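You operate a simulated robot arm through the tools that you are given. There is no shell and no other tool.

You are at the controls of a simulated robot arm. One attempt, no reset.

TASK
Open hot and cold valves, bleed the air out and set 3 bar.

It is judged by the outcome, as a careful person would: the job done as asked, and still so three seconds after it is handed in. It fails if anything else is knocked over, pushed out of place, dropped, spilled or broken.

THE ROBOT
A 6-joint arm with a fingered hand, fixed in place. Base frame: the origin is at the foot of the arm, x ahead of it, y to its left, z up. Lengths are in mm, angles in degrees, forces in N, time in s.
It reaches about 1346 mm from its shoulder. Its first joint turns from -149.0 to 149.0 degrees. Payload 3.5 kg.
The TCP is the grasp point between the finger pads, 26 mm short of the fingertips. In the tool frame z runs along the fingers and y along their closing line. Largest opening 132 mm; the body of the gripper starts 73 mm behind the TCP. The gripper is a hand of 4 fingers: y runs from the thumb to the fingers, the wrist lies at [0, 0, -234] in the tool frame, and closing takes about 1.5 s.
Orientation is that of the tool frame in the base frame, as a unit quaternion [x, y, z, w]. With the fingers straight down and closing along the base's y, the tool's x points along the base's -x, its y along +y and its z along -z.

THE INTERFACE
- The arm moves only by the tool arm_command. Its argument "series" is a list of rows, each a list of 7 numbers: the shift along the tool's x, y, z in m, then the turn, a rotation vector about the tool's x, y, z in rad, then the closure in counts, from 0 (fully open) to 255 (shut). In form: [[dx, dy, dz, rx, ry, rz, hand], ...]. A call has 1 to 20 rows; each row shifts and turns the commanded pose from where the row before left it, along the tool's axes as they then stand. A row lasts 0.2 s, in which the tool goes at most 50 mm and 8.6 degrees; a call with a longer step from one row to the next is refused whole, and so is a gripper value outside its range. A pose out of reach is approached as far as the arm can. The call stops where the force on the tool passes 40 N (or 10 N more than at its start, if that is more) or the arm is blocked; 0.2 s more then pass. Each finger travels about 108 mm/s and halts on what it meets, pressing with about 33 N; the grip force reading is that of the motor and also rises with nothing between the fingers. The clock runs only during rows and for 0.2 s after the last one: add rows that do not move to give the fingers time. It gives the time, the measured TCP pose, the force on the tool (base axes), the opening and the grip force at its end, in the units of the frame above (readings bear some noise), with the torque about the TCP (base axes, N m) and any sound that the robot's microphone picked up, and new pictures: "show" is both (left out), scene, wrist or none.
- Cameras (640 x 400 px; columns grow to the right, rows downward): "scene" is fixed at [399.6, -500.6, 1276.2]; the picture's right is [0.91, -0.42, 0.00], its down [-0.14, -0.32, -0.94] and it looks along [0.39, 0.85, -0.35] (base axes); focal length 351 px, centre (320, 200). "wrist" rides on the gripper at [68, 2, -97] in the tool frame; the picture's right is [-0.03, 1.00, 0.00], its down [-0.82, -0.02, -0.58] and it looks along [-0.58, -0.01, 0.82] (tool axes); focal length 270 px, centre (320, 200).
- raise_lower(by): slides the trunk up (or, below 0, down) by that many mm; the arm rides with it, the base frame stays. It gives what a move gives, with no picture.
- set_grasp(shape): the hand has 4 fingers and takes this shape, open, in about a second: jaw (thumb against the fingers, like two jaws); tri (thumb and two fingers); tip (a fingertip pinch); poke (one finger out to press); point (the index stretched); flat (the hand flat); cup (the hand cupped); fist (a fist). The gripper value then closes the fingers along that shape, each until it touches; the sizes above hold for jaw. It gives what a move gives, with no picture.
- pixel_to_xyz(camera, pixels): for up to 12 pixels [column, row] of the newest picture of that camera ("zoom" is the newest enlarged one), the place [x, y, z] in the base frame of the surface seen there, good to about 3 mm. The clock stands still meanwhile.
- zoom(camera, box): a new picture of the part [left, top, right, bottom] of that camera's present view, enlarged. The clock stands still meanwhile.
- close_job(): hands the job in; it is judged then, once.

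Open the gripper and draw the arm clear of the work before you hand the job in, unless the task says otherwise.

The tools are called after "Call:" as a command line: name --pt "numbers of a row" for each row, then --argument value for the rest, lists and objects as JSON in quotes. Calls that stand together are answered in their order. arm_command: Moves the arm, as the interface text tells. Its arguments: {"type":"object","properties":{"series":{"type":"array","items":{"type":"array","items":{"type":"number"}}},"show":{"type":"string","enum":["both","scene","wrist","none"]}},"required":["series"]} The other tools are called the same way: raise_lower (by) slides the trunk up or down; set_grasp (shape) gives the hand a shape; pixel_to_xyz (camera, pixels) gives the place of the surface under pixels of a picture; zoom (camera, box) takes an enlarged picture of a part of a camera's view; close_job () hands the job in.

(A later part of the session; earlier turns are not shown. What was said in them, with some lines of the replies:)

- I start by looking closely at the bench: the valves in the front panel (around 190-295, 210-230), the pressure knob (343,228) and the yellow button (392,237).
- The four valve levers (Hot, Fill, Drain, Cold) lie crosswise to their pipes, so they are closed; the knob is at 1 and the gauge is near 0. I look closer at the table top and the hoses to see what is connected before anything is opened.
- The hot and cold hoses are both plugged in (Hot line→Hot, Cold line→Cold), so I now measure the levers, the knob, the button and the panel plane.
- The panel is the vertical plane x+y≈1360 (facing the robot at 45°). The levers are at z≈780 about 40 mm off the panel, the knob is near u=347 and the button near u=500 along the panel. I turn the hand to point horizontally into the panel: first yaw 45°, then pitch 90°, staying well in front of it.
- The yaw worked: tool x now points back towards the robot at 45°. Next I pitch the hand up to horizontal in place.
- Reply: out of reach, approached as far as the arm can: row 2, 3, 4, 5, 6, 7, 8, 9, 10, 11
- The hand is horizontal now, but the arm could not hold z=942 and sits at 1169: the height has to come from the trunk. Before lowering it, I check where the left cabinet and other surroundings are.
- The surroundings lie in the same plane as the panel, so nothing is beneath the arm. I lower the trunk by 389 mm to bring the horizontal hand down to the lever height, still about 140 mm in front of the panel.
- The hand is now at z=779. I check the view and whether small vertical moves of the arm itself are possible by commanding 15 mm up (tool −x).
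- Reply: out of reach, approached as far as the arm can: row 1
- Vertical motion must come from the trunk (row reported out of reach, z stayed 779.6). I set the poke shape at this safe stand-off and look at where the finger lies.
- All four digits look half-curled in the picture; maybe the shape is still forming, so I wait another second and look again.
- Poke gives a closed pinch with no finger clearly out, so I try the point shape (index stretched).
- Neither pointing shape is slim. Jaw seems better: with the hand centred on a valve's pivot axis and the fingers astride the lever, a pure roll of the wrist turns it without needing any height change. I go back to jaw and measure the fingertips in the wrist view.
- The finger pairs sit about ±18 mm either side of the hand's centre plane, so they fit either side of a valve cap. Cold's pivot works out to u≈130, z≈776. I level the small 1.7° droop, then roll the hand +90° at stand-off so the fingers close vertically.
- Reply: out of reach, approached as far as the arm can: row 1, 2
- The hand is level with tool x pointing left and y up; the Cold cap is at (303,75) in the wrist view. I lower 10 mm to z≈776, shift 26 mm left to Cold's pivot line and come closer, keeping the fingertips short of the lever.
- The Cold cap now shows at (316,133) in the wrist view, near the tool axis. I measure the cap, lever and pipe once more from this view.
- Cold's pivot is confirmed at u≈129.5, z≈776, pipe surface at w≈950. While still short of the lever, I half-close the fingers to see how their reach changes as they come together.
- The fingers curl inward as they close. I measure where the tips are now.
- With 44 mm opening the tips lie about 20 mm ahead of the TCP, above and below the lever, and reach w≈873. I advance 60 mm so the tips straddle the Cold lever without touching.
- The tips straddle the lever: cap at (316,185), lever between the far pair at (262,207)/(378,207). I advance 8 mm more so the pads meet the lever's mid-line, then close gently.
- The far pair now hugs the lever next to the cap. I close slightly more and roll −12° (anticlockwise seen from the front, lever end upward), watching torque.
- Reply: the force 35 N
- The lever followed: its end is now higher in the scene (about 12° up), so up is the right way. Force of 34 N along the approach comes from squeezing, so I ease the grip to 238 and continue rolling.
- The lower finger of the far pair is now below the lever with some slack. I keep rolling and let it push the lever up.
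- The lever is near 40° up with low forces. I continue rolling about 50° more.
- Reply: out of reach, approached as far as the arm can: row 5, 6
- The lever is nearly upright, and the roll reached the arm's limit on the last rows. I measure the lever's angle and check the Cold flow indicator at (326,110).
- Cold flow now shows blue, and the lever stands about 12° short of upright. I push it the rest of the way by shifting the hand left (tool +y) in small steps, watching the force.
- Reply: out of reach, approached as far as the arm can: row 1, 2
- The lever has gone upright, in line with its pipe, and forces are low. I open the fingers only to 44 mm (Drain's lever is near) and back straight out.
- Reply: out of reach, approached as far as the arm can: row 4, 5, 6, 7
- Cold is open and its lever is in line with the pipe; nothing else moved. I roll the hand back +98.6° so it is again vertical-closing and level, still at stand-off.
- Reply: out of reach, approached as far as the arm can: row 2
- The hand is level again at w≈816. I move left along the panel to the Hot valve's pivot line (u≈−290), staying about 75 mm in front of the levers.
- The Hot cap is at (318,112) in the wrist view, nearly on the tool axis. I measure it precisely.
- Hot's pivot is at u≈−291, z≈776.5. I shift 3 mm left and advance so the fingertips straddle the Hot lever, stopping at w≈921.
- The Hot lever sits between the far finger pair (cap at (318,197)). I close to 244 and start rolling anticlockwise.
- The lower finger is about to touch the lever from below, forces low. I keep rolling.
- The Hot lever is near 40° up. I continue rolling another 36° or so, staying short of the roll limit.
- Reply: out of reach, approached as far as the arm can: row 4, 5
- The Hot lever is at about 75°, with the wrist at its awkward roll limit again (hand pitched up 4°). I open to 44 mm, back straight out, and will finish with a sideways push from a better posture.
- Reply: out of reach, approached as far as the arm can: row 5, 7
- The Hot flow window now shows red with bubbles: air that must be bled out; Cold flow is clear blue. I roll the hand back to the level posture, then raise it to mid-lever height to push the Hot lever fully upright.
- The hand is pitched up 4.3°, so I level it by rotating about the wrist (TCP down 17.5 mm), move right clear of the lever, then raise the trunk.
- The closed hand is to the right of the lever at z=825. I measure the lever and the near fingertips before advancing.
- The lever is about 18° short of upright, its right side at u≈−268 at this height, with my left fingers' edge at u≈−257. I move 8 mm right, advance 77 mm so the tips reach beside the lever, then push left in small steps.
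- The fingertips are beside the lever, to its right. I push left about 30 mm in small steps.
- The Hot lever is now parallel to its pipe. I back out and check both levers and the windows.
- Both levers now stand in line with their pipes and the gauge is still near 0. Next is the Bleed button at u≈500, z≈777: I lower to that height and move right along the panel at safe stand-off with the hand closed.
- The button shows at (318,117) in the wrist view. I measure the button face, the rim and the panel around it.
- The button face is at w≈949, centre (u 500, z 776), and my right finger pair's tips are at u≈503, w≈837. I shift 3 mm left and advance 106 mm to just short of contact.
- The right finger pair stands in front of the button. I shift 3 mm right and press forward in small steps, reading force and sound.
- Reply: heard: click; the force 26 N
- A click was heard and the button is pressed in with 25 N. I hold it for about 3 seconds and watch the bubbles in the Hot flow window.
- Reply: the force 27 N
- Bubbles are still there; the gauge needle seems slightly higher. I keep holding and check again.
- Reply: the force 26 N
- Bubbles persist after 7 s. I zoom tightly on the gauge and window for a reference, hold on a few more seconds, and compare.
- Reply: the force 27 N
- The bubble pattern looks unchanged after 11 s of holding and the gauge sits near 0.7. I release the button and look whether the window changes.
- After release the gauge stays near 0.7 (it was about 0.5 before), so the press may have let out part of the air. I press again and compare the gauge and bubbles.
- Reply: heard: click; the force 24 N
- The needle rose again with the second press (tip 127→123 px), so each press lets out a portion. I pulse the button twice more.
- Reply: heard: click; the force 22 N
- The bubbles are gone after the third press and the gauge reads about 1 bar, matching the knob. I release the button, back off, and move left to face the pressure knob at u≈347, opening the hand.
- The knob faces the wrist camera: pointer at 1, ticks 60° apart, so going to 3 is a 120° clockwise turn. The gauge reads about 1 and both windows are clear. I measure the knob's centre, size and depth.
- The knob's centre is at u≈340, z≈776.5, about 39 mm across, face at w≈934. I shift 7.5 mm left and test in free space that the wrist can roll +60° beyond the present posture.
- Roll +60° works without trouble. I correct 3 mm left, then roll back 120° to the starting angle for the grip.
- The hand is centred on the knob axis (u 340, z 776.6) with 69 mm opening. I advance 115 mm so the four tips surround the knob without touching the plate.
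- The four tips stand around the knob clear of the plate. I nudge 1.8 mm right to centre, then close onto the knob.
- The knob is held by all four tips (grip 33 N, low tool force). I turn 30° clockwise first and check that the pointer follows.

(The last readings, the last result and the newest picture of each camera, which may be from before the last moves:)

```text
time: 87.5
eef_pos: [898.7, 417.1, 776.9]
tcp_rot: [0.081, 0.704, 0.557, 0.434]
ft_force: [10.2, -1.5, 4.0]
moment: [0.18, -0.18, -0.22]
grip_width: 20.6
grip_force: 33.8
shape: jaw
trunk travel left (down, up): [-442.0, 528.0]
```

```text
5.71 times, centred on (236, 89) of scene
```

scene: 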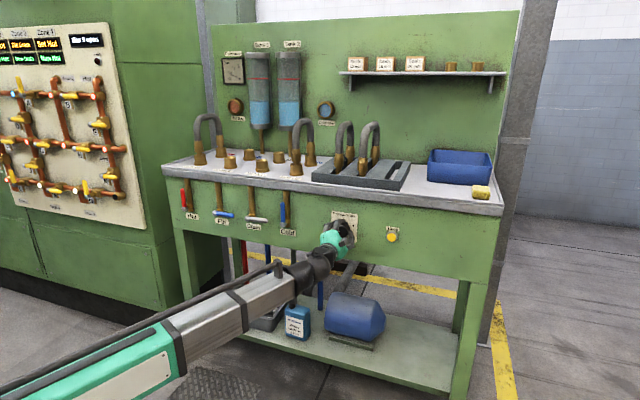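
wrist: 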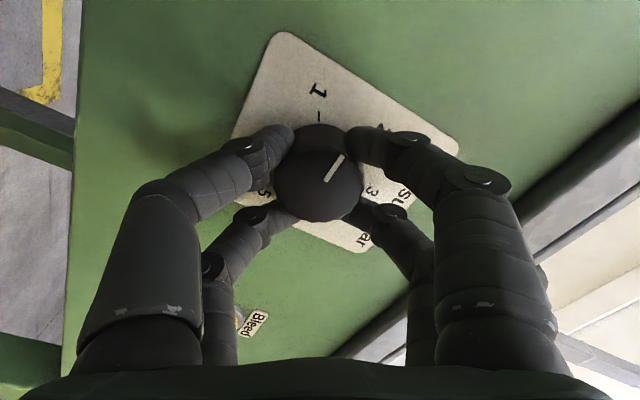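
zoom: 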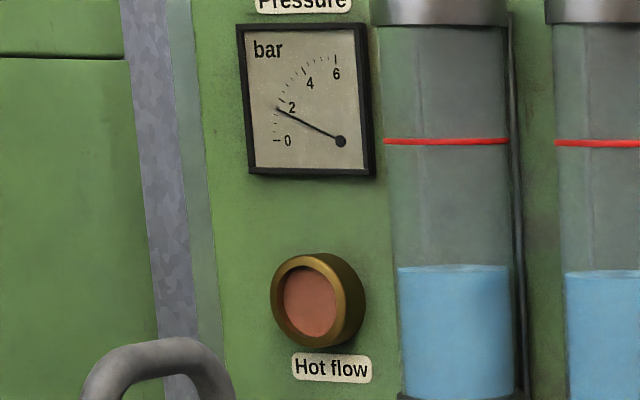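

The pointer turns with the hand (gauge about 1.5). I continue 77° more, to just short of 3.

Call:
arm_command --pt "0 0 0 0 0 0.1226 230" --pt "0 0 0 0 0 0.1226 230" --pt "0 0 0 0 0 0.1226 230" --pt "0 0 0 0 0 0.1226 230" --pt "0 0 0 0 0 0.1226 230" --pt "0 0 0 0 0 0.1226 230" --pt "0 0 0 0 0 0.1226 230" --pt "0 0 0 0 0 0.1226 230" --pt "0 0 0 0 0 0.1226 230" --pt "0 0 0 0 0 0.1226 230" --pt "0 0 0 0 0 0.1226 230" --pt "0 0 0 0 0 0 230"

Call:
zoom --camera "wrist" --box '[200, 100, 440, 250]'

Call:
zoom --camera "scene" --box '[216, 54, 256, 124]'

Call:
zoom --camera "scene" --box '[295, 200, 391, 260]'

```text
time: 90.0
eef_pos: [899.7, 416.8, 774.2]
tcp_rot: [0.503, 0.5, 0.705, -0.008]
ft_force: [5.2, -16.4, -20.4]
moment: [-0.23, 0.18, -0.64]
grip_width: 20.7
grip_force: 33.4
shape: jaw
trunk travel left (down, up): [-442.0, 528.0]
```

scene: 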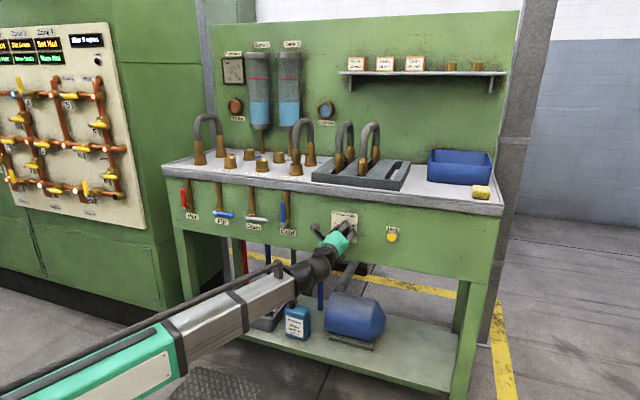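
wrist: 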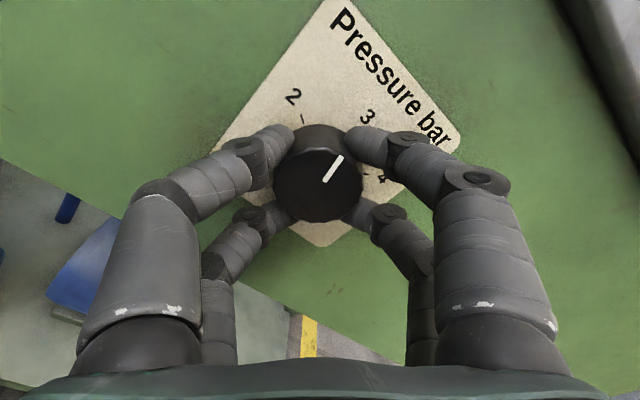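

```text
2.67 times, centred on (320, 175) of wrist
```

zoom: 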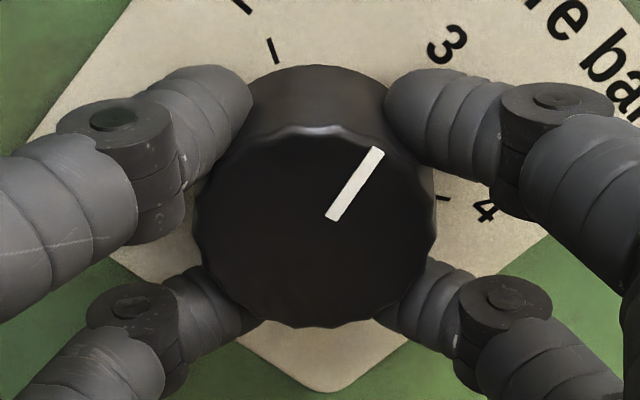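

```text
5.71 times, centred on (236, 89) of scene
```

zoom: 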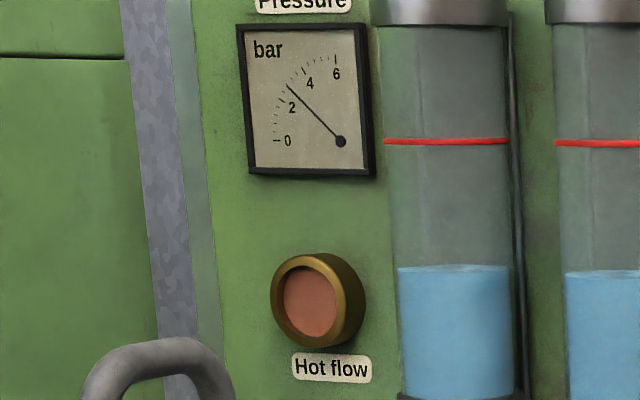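

```text
6.67 times, centred on (343, 230) of scene
```

zoom: 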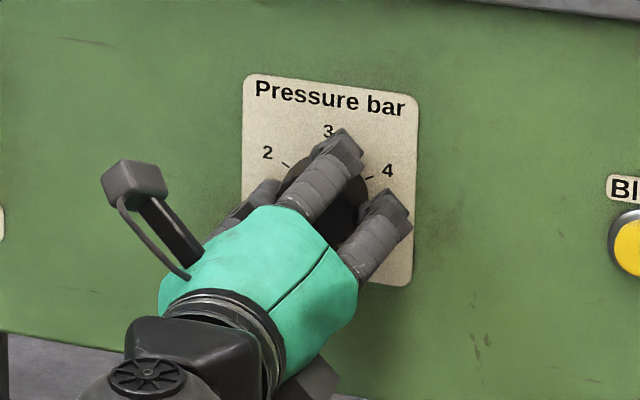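

The gauge reads about 2.7 and the pointer is just short of 3. Lateral force has grown to 27 N, so I ease 1 mm right while turning the last 13.5°.

Call:
arm_command --pt "-0.0007 0.0007 0 0 0 0.05 230" --pt "0 0 0 0 0 0.06 230" --pt "0 0 0 0 0 0.065 230" --pt "0 0 0 0 0 0.065 230" --pt "0 0 0 0 0 0 230"

Call:
zoom --camera "wrist" --box '[200, 100, 440, 250]'

Call:
zoom --camera "scene" --box '[216, 54, 256, 124]'

```text
time: 91.2
eef_pos: [899.9, 416.5, 774.2]
tcp_rot: [0.559, 0.436, 0.699, -0.093]
ft_force: [-9.0, -21.2, -31.2]
moment: [-0.58, 0.51, -0.58]
grip_width: 20.9
grip_force: 33.1
shape: jaw
trunk travel left (down, up): [-442.0, 528.0]
```

scene: 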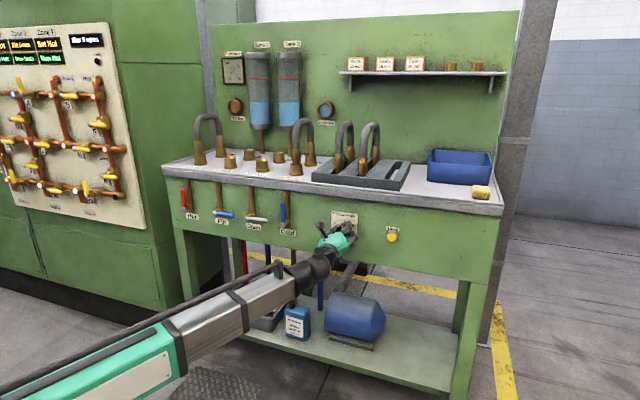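
wrist: 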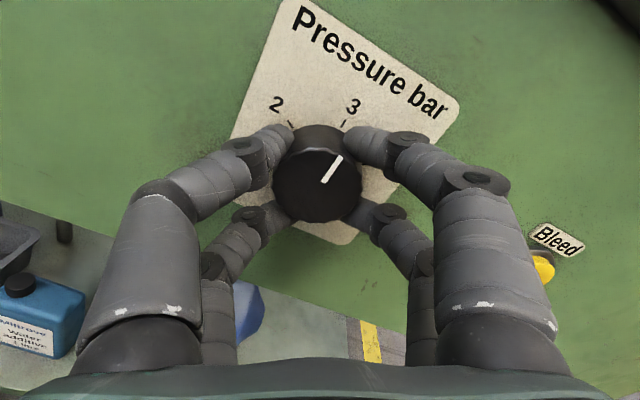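

```text
2.67 times, centred on (320, 175) of wrist
```

zoom: 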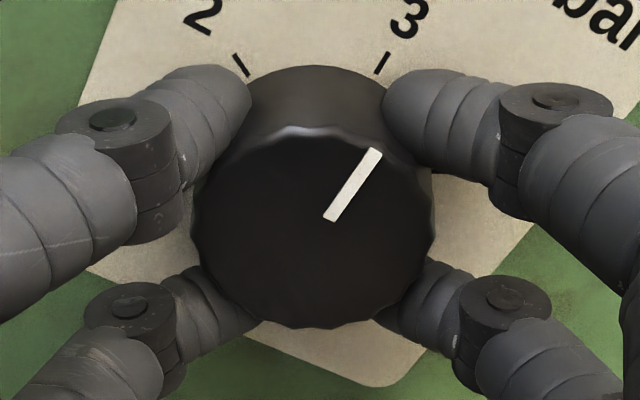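

```text
5.71 times, centred on (236, 89) of scene
```

zoom: 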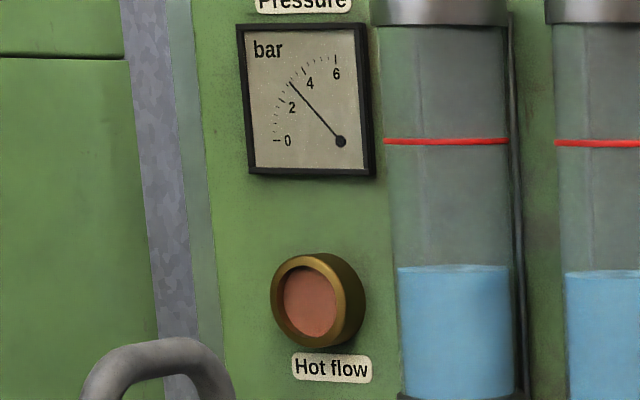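

The pointer lines up with the 3 tick and the gauge is close to 3. I open the fingers to release the knob and, without moving, check that it stays.

Call:
arm_command --pt "0 0 0 0 0 0 205" --pt "0 0 0 0 0 0 180" --pt "0 0 0 0 0 0 150" --pt "0 0 0 0 0 0 120" --pt "0 0 0 0 0 0 120" --pt "0 0 0 0 0 0 120"

Call:
zoom --camera "wrist" --box '[200, 100, 440, 250]'

Call:
zoom --camera "scene" --box '[216, 54, 256, 124]'

```text
time: 92.7
eef_pos: [899.2, 417.1, 777.3]
tcp_rot: [0.558, 0.436, 0.7, -0.092]
ft_force: [0.6, -0.3, -0.1]
moment: [0.01, -0.01, -0.03]
grip_width: 69.2
grip_force: 0.0
shape: jaw
trunk travel left (down, up): [-442.0, 528.0]
```

scene: 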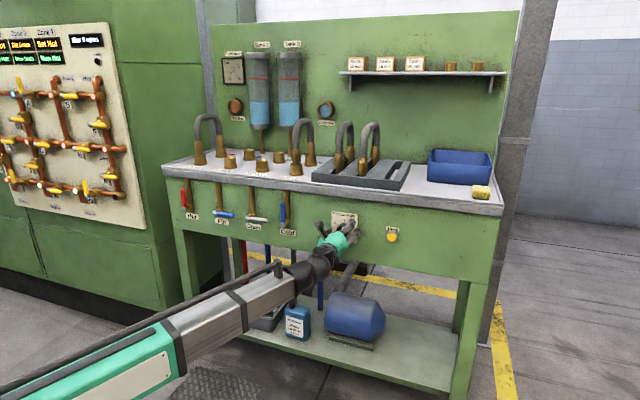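
wrist: 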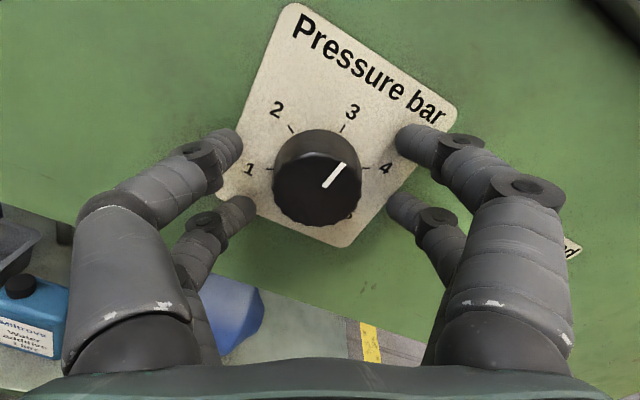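

```text
2.67 times, centred on (320, 175) of wrist
```

zoom: 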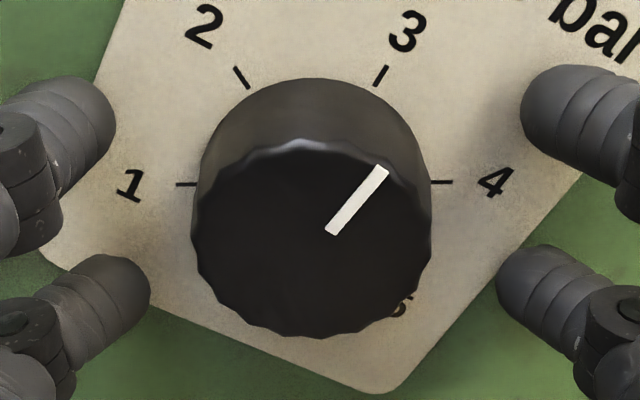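

```text
5.71 times, centred on (236, 89) of scene
```

zoom: 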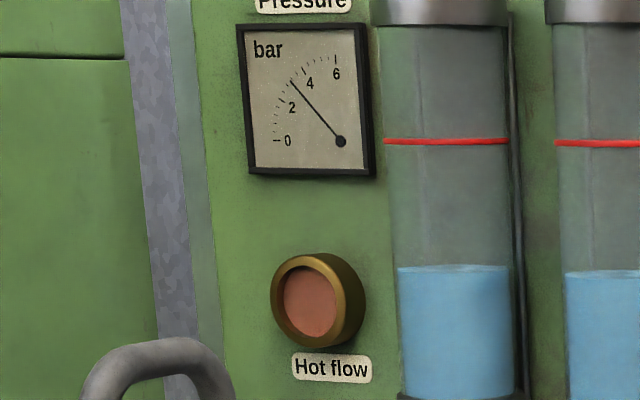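

The pointer may have shifted a few degrees past 3 on release, though the gauge still reads about 2.9–3.0. I back straight off to see the knob squarely.

Call:
arm_command --pt "0 0 -0.02 0 0 0 120" --pt "0 0 -0.045 0 0 0 120" --pt "0 0 -0.045 0 0 0 120" --pt "0 0 0 0 0 0 120"

Call:
zoom --camera "wrist" --box '[264, 75, 376, 145]'

Call:
zoom --camera "scene" --box '[319, 205, 367, 235]'

Call:
zoom --camera "scene" --box '[216, 54, 248, 90]'

```text
time: 93.7
eef_pos: [823.4, 336.2, 777.3]
tcp_rot: [0.558, 0.436, 0.7, -0.091]
ft_force: [0.1, 0.6, -0.3]
moment: [-0.03, 0.0, 0.02]
grip_width: 69.5
grip_force: 0.0
shape: jaw
trunk travel left (down, up): [-442.0, 528.0]
```

scene: 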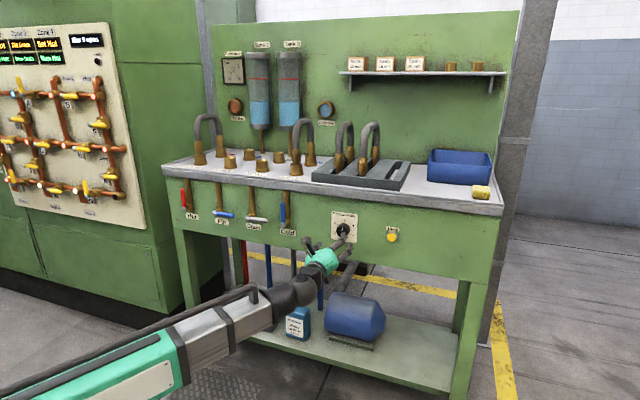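
wrist: 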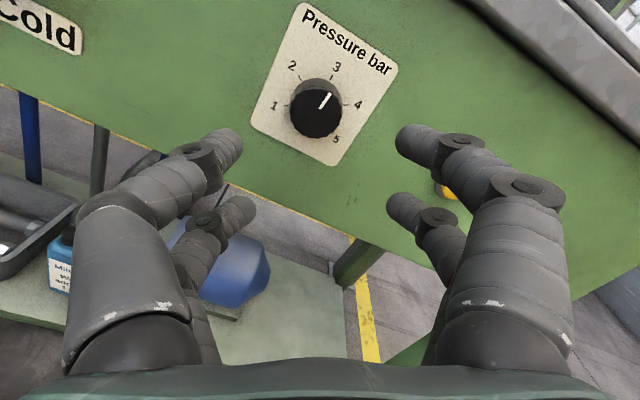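

```text
5.71 times, centred on (320, 110) of wrist
```

zoom: 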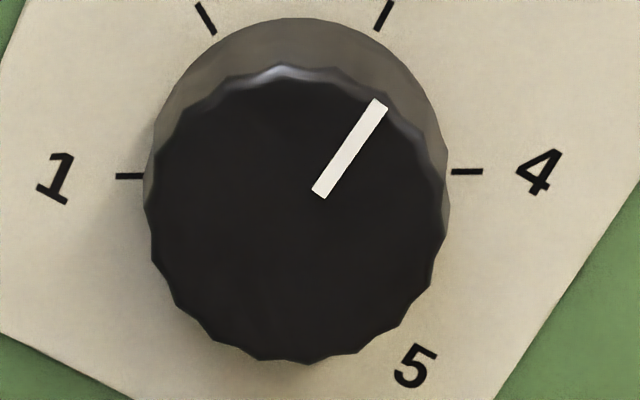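

```text
13.33 times, centred on (343, 220) of scene
```

zoom: 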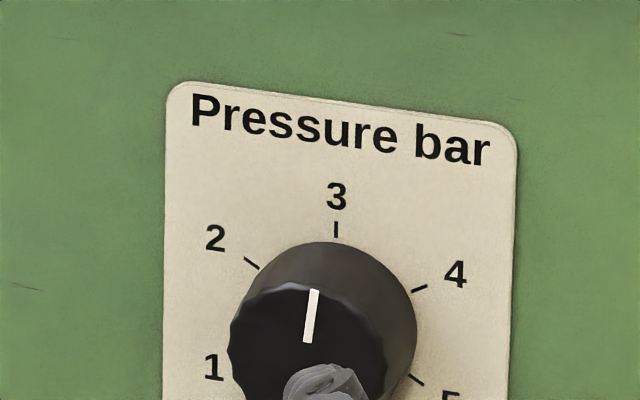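

```text
11.11 times, centred on (232, 72) of scene
```

zoom: 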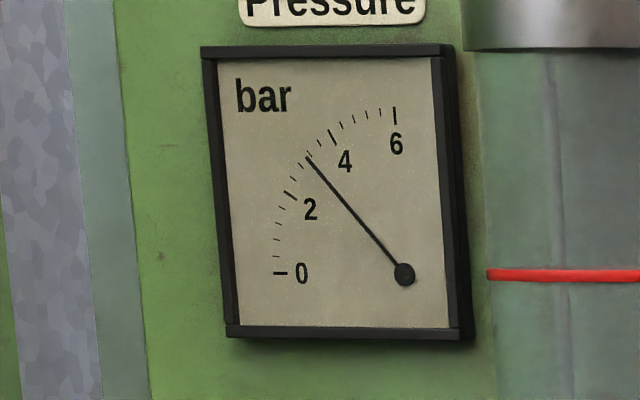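

The gauge reads about 3.05–3.1 and the pointer is about 7° past the 3 tick: releasing under side load kicked it. I go back in, centred, to turn it back gently by that amount.

Call:
arm_command --pt "0 0 0.04 0 0 0 120" --pt "0 0 0.04 0 0 0 120" --pt "0 0 0.02 0 0 0 120" --pt "0 0 0.009 0 0 0 120" --pt "0 0 0 0 0 0 120" --show "wrist"

Call:
zoom --camera "wrist" --box '[200, 100, 440, 250]'

Call:
pixel_to_xyz --camera "wrist" --pixels '[[317, 190], [273, 188], [361, 188], [317, 165], [317, 220], [240, 140], [400, 140], [250, 205], [392, 205]]'

```text
time: 94.8
eef_pos: [898.8, 416.0, 775.6]
tcp_rot: [0.558, 0.436, 0.7, -0.092]
ft_force: [0.2, -0.2, 0.1]
moment: [0.0, -0.01, -0.01]
grip_width: 69.3
grip_force: 0.1
shape: jaw
trunk travel left (down, up): [-442.0, 528.0]
```

wrist: 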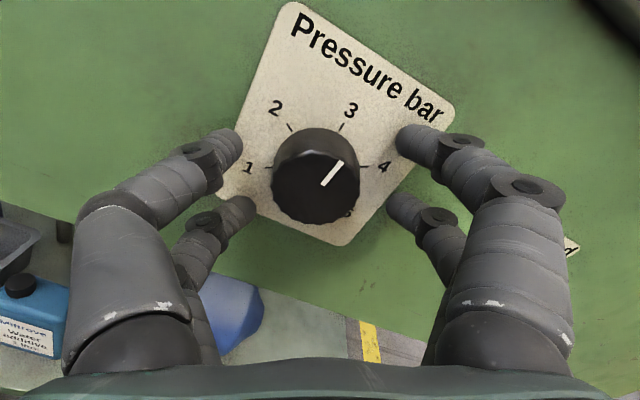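

```text
2.67 times, centred on (320, 175) of wrist
```

zoom: 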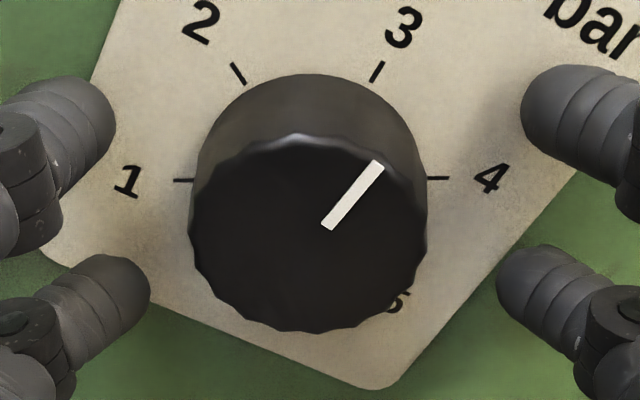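

```text
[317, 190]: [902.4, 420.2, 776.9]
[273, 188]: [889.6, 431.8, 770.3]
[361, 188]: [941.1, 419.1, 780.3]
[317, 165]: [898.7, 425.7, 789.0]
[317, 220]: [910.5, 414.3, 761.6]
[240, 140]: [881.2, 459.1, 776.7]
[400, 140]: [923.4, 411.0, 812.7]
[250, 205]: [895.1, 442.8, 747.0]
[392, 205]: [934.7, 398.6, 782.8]
```

The pointer is still about 7° past the 3 tick. I shift 1.5 mm to centre the grip, close, and turn back 7° anticlockwise.

Call:
arm_command --pt "0 -0.0015 0 0 0 0 150" --pt "0 0 0 0 0 0 175" --pt "0 0 0 0 0 0 195" --pt "0 0 0 0 0 0 210" --pt "0 0 0 0 0 0 220" --pt "0 0 0 0 0 0 220" --show "wrist"

Call:
zoom --camera "wrist" --box '[200, 100, 440, 250]'

```text
time: 96.2
eef_pos: [898.4, 415.5, 776.0]
tcp_rot: [0.558, 0.436, 0.7, -0.092]
ft_force: [1.6, 1.1, -0.3]
moment: [0.02, -0.05, -0.22]
grip_width: 19.7
grip_force: 33.6
shape: jaw
trunk travel left (down, up): [-442.0, 528.0]
```

wrist: 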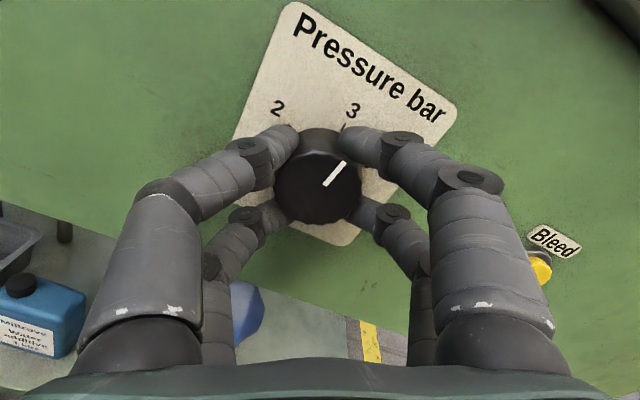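

```text
2.67 times, centred on (320, 175) of wrist
```

zoom: 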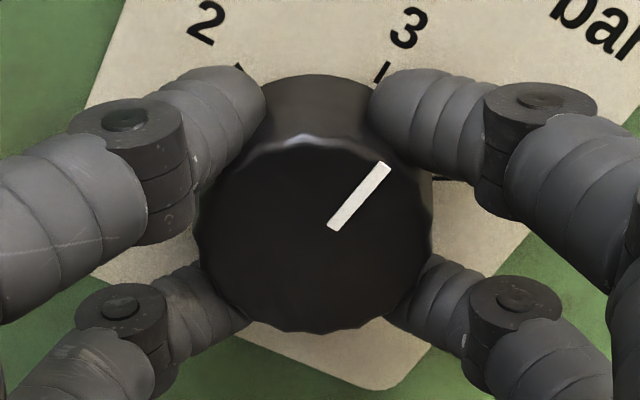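

Gripped with almost no side force. I turn back 0.13 rad anticlockwise and check.

Call:
arm_command --pt "0 0 0 0 0 -0.065 220" --pt "0 0 0 0 0 -0.065 220" --pt "0 0 0 0 0 0 220" --show "wrist"

Call:
zoom --camera "wrist" --box '[200, 100, 440, 250]'

Call:
zoom --camera "scene" --box '[216, 54, 248, 90]'

```text
time: 97.0
eef_pos: [896.8, 415.6, 775.2]
tcp_rot: [0.529, 0.471, 0.704, -0.047]
ft_force: [7.1, 6.3, 4.5]
moment: [0.15, -0.12, -0.17]
grip_width: 19.1
grip_force: 32.5
shape: jaw
trunk travel left (down, up): [-442.0, 528.0]
```

wrist: 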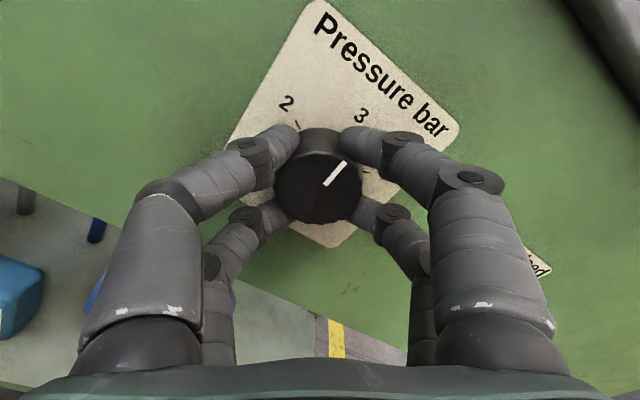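

```text
2.67 times, centred on (320, 175) of wrist
```

zoom: 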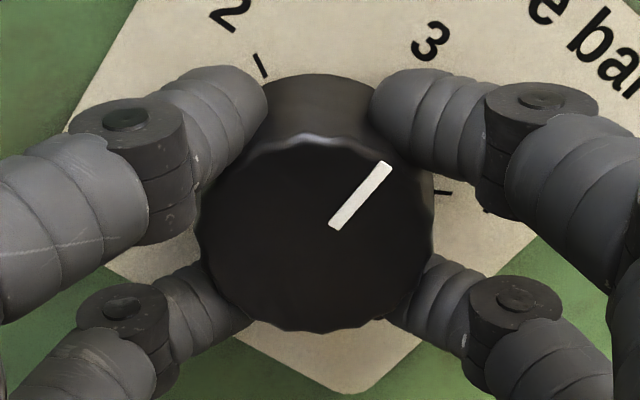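

```text
11.11 times, centred on (232, 72) of scene
```

zoom: 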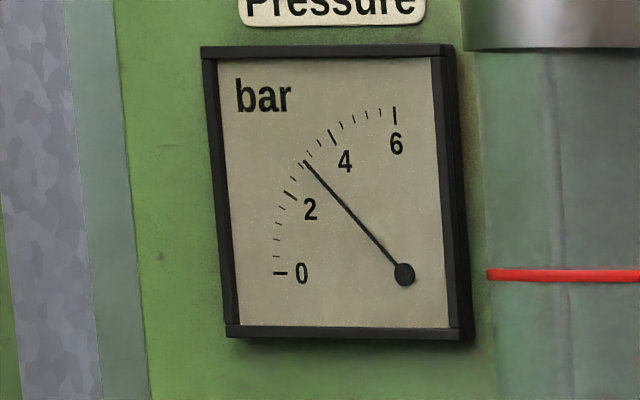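

The pointer now matches the 3 tick direction and the gauge reads about 2.95–3.0, with side force only about 10 N. I release gently.

Call:
arm_command --pt "0 0 0 0 0 0 208" --pt "0 0 0 0 0 0 200" --pt "0 0 0 0 0 0 185" --pt "0 0 0 0 0 0 160" --pt "0 0 0 0 0 0 120" --pt "0 0 0 0 0 0 120" --pt "0 0 -0.02 0 0 0 120" --pt "0 0 -0.045 0 0 0 120" --pt "0 0 -0.045 0 0 0 120" --pt "0 0 0 0 0 0 120"

Call:
zoom --camera "wrist" --box '[264, 75, 376, 145]'

Call:
zoom --camera "scene" --box '[319, 205, 367, 235]'

Call:
zoom --camera "scene" --box '[216, 54, 248, 90]'

```text
time: 99.2
eef_pos: [818.6, 339.1, 776.6]
tcp_rot: [0.529, 0.472, 0.704, -0.047]
ft_force: [1.2, 0.1, 0.8]
moment: [0.01, -0.02, -0.02]
grip_width: 69.3
grip_force: 0.1
shape: jaw
trunk travel left (down, up): [-442.0, 528.0]
```

scene: 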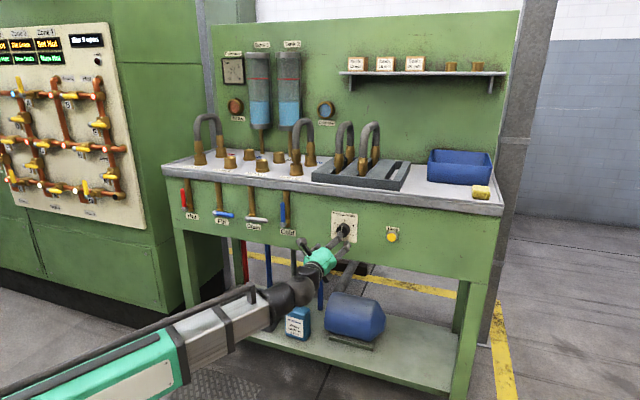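
wrist: 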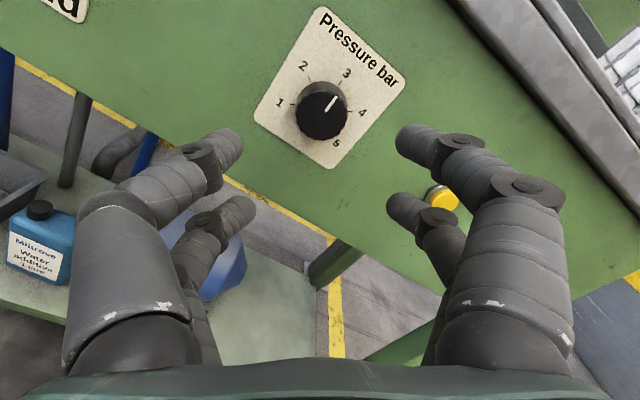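

```text
5.71 times, centred on (320, 110) of wrist
```

zoom: 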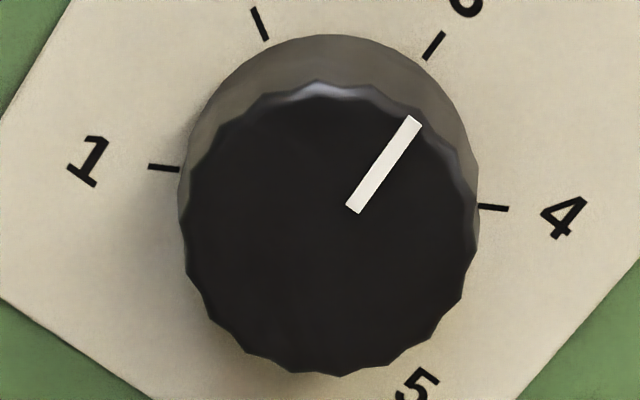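

```text
13.33 times, centred on (343, 220) of scene
```

zoom: 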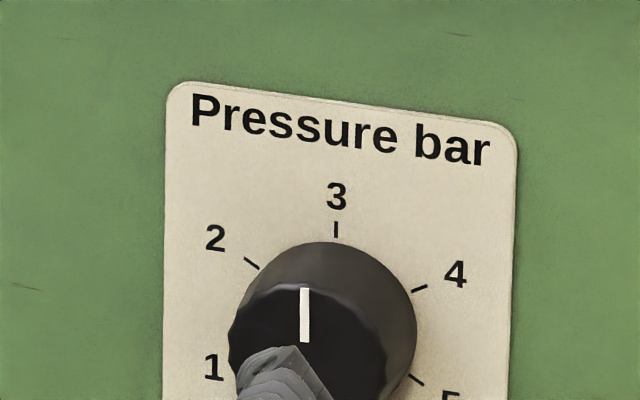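

```text
11.11 times, centred on (232, 72) of scene
```

zoom: 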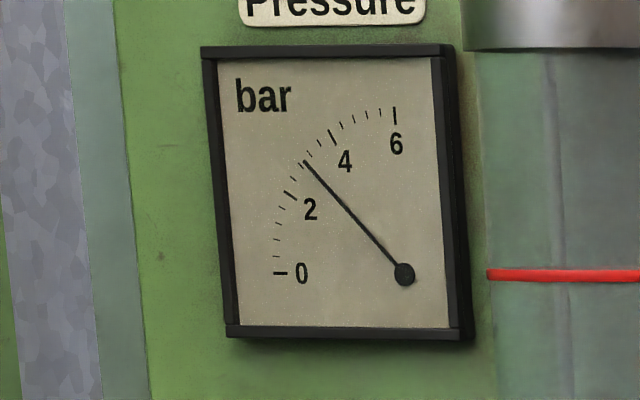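

The pointer now stands upright at the 3 tick. I zoom closely on the gauge to read it against its ticks.

Call:
zoom --camera "scene" --box '[226, 61, 242, 81]'

Call:
zoom --camera "scene" --box '[334, 215, 350, 235]'

```text
16.00 times, centred on (234, 71) of scene
```

zoom: 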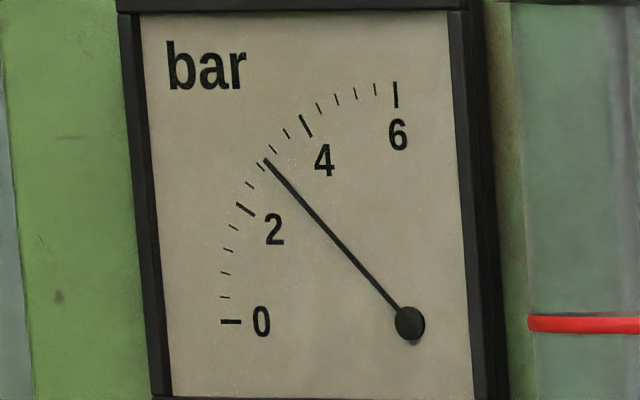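

```text
16.00 times, centred on (342, 225) of scene
```

zoom: 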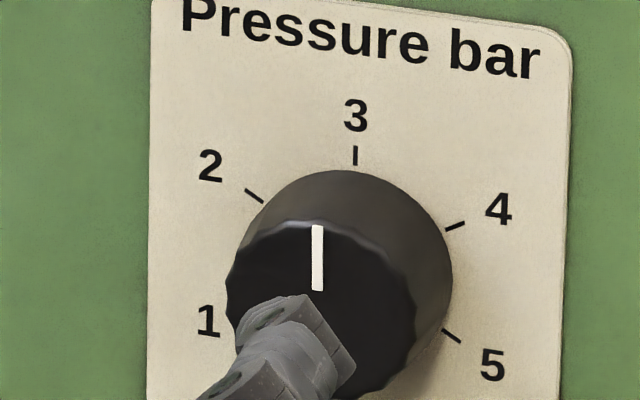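

The gauge needle sits between the 2.8 and 3.2 ticks at about 2.95–3.0 bar, and the pointer is on 3. I draw the arm well back, open the hand, and make a final check of everything.

Call:
arm_command --pt "0 0 -0.045 0 0 0 60" --pt "0 0 -0.045 0 0 0 0" --pt "0 0 -0.045 0 0 0 0" --pt "0 0 -0.045 0 0 0 0" --pt "0 0 -0.045 0 0 0 0" --pt "0 0 0 0 0 0 0" --pt "0 0 0 0 0 0 0"

Call:
zoom --camera "scene" --box '[160, 170, 320, 270]'

Call:
zoom --camera "scene" --box '[210, 40, 370, 140]'

Call:
zoom --camera "scene" --box '[320, 200, 416, 260]'

Call:
zoom --camera "scene" --box '[226, 61, 242, 81]'

```text
time: 100.8
eef_pos: [701.5, 178.5, 777.0]
tcp_rot: [0.527, 0.471, 0.705, -0.048]
ft_force: [-0.5, 0.6, -0.7]
moment: [0.0, 0.03, 0.04]
grip_width: 131.7
grip_force: 0.0
shape: jaw
out of reach, approached as far as the arm can: row 4, 5
trunk travel left (down, up): [-442.0, 528.0]
```

scene: 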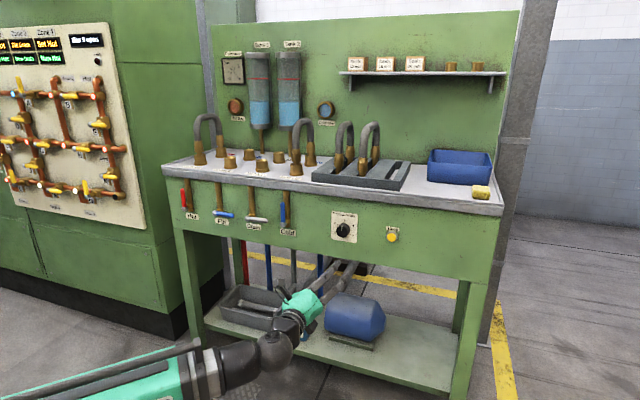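
wrist: 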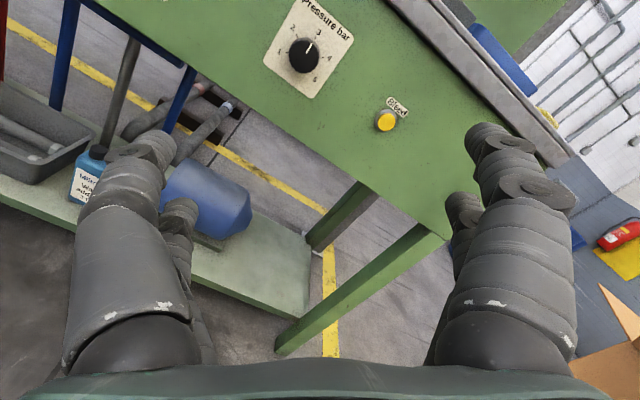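

```text
4.00 times, centred on (240, 220) of scene
```

zoom: 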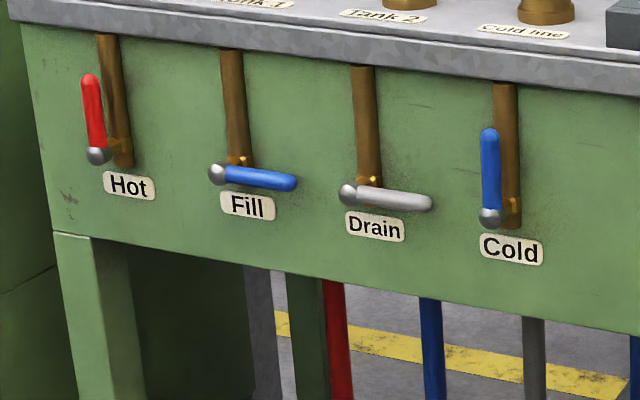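

```text
4.00 times, centred on (290, 90) of scene
```

zoom: 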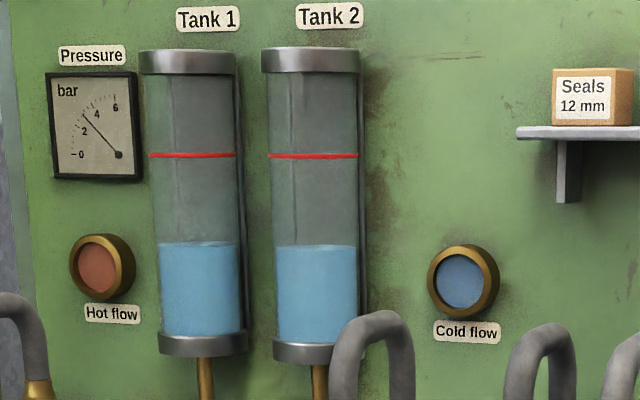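

```text
6.67 times, centred on (368, 230) of scene
```

zoom: 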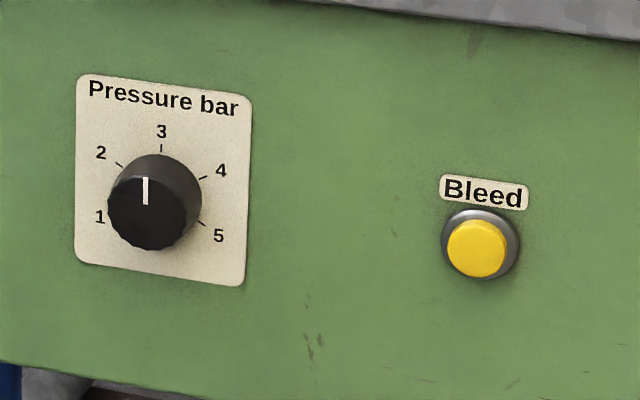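

```text
16.00 times, centred on (234, 71) of scene
```

zoom: 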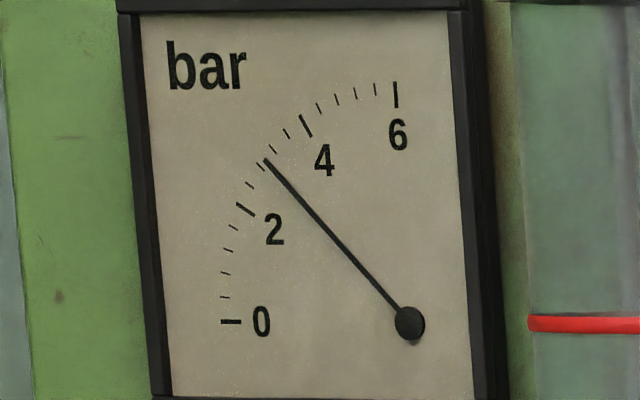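

Hot and Cold levers stand in line with their pipes and Fill and Drain are untouched. Both flow windows are clear of bubbles, the gauge holds at about 3 bar with the pointer on 3, and the arm is clear with the hand open. I hand the job in.

Call:
close_job

```text
The job is handed in.
```

The job is done and handed in: both valves are open, the air is bled out, and the pressure is set to 3 bar.

- **Valves:** The Hot and Cold levers both stand in line with their pipes. Fill and Drain were not touched.
- **Bleed:** Opening the Hot valve showed air bubbles in its flow window. It took three presses of the Bleed button to clear them; holding it down did nothing extra.
- **Pressure:** The knob is on the 3 mark, and the gauge held steady at about 2.95 bar on my last check. My first attempt overshot slightly when I let go of the knob, so I turned it back a few degrees.

Nothing was knocked over, moved or spilled. The tank levels look unchanged. The arm is drawn back with the hand open.
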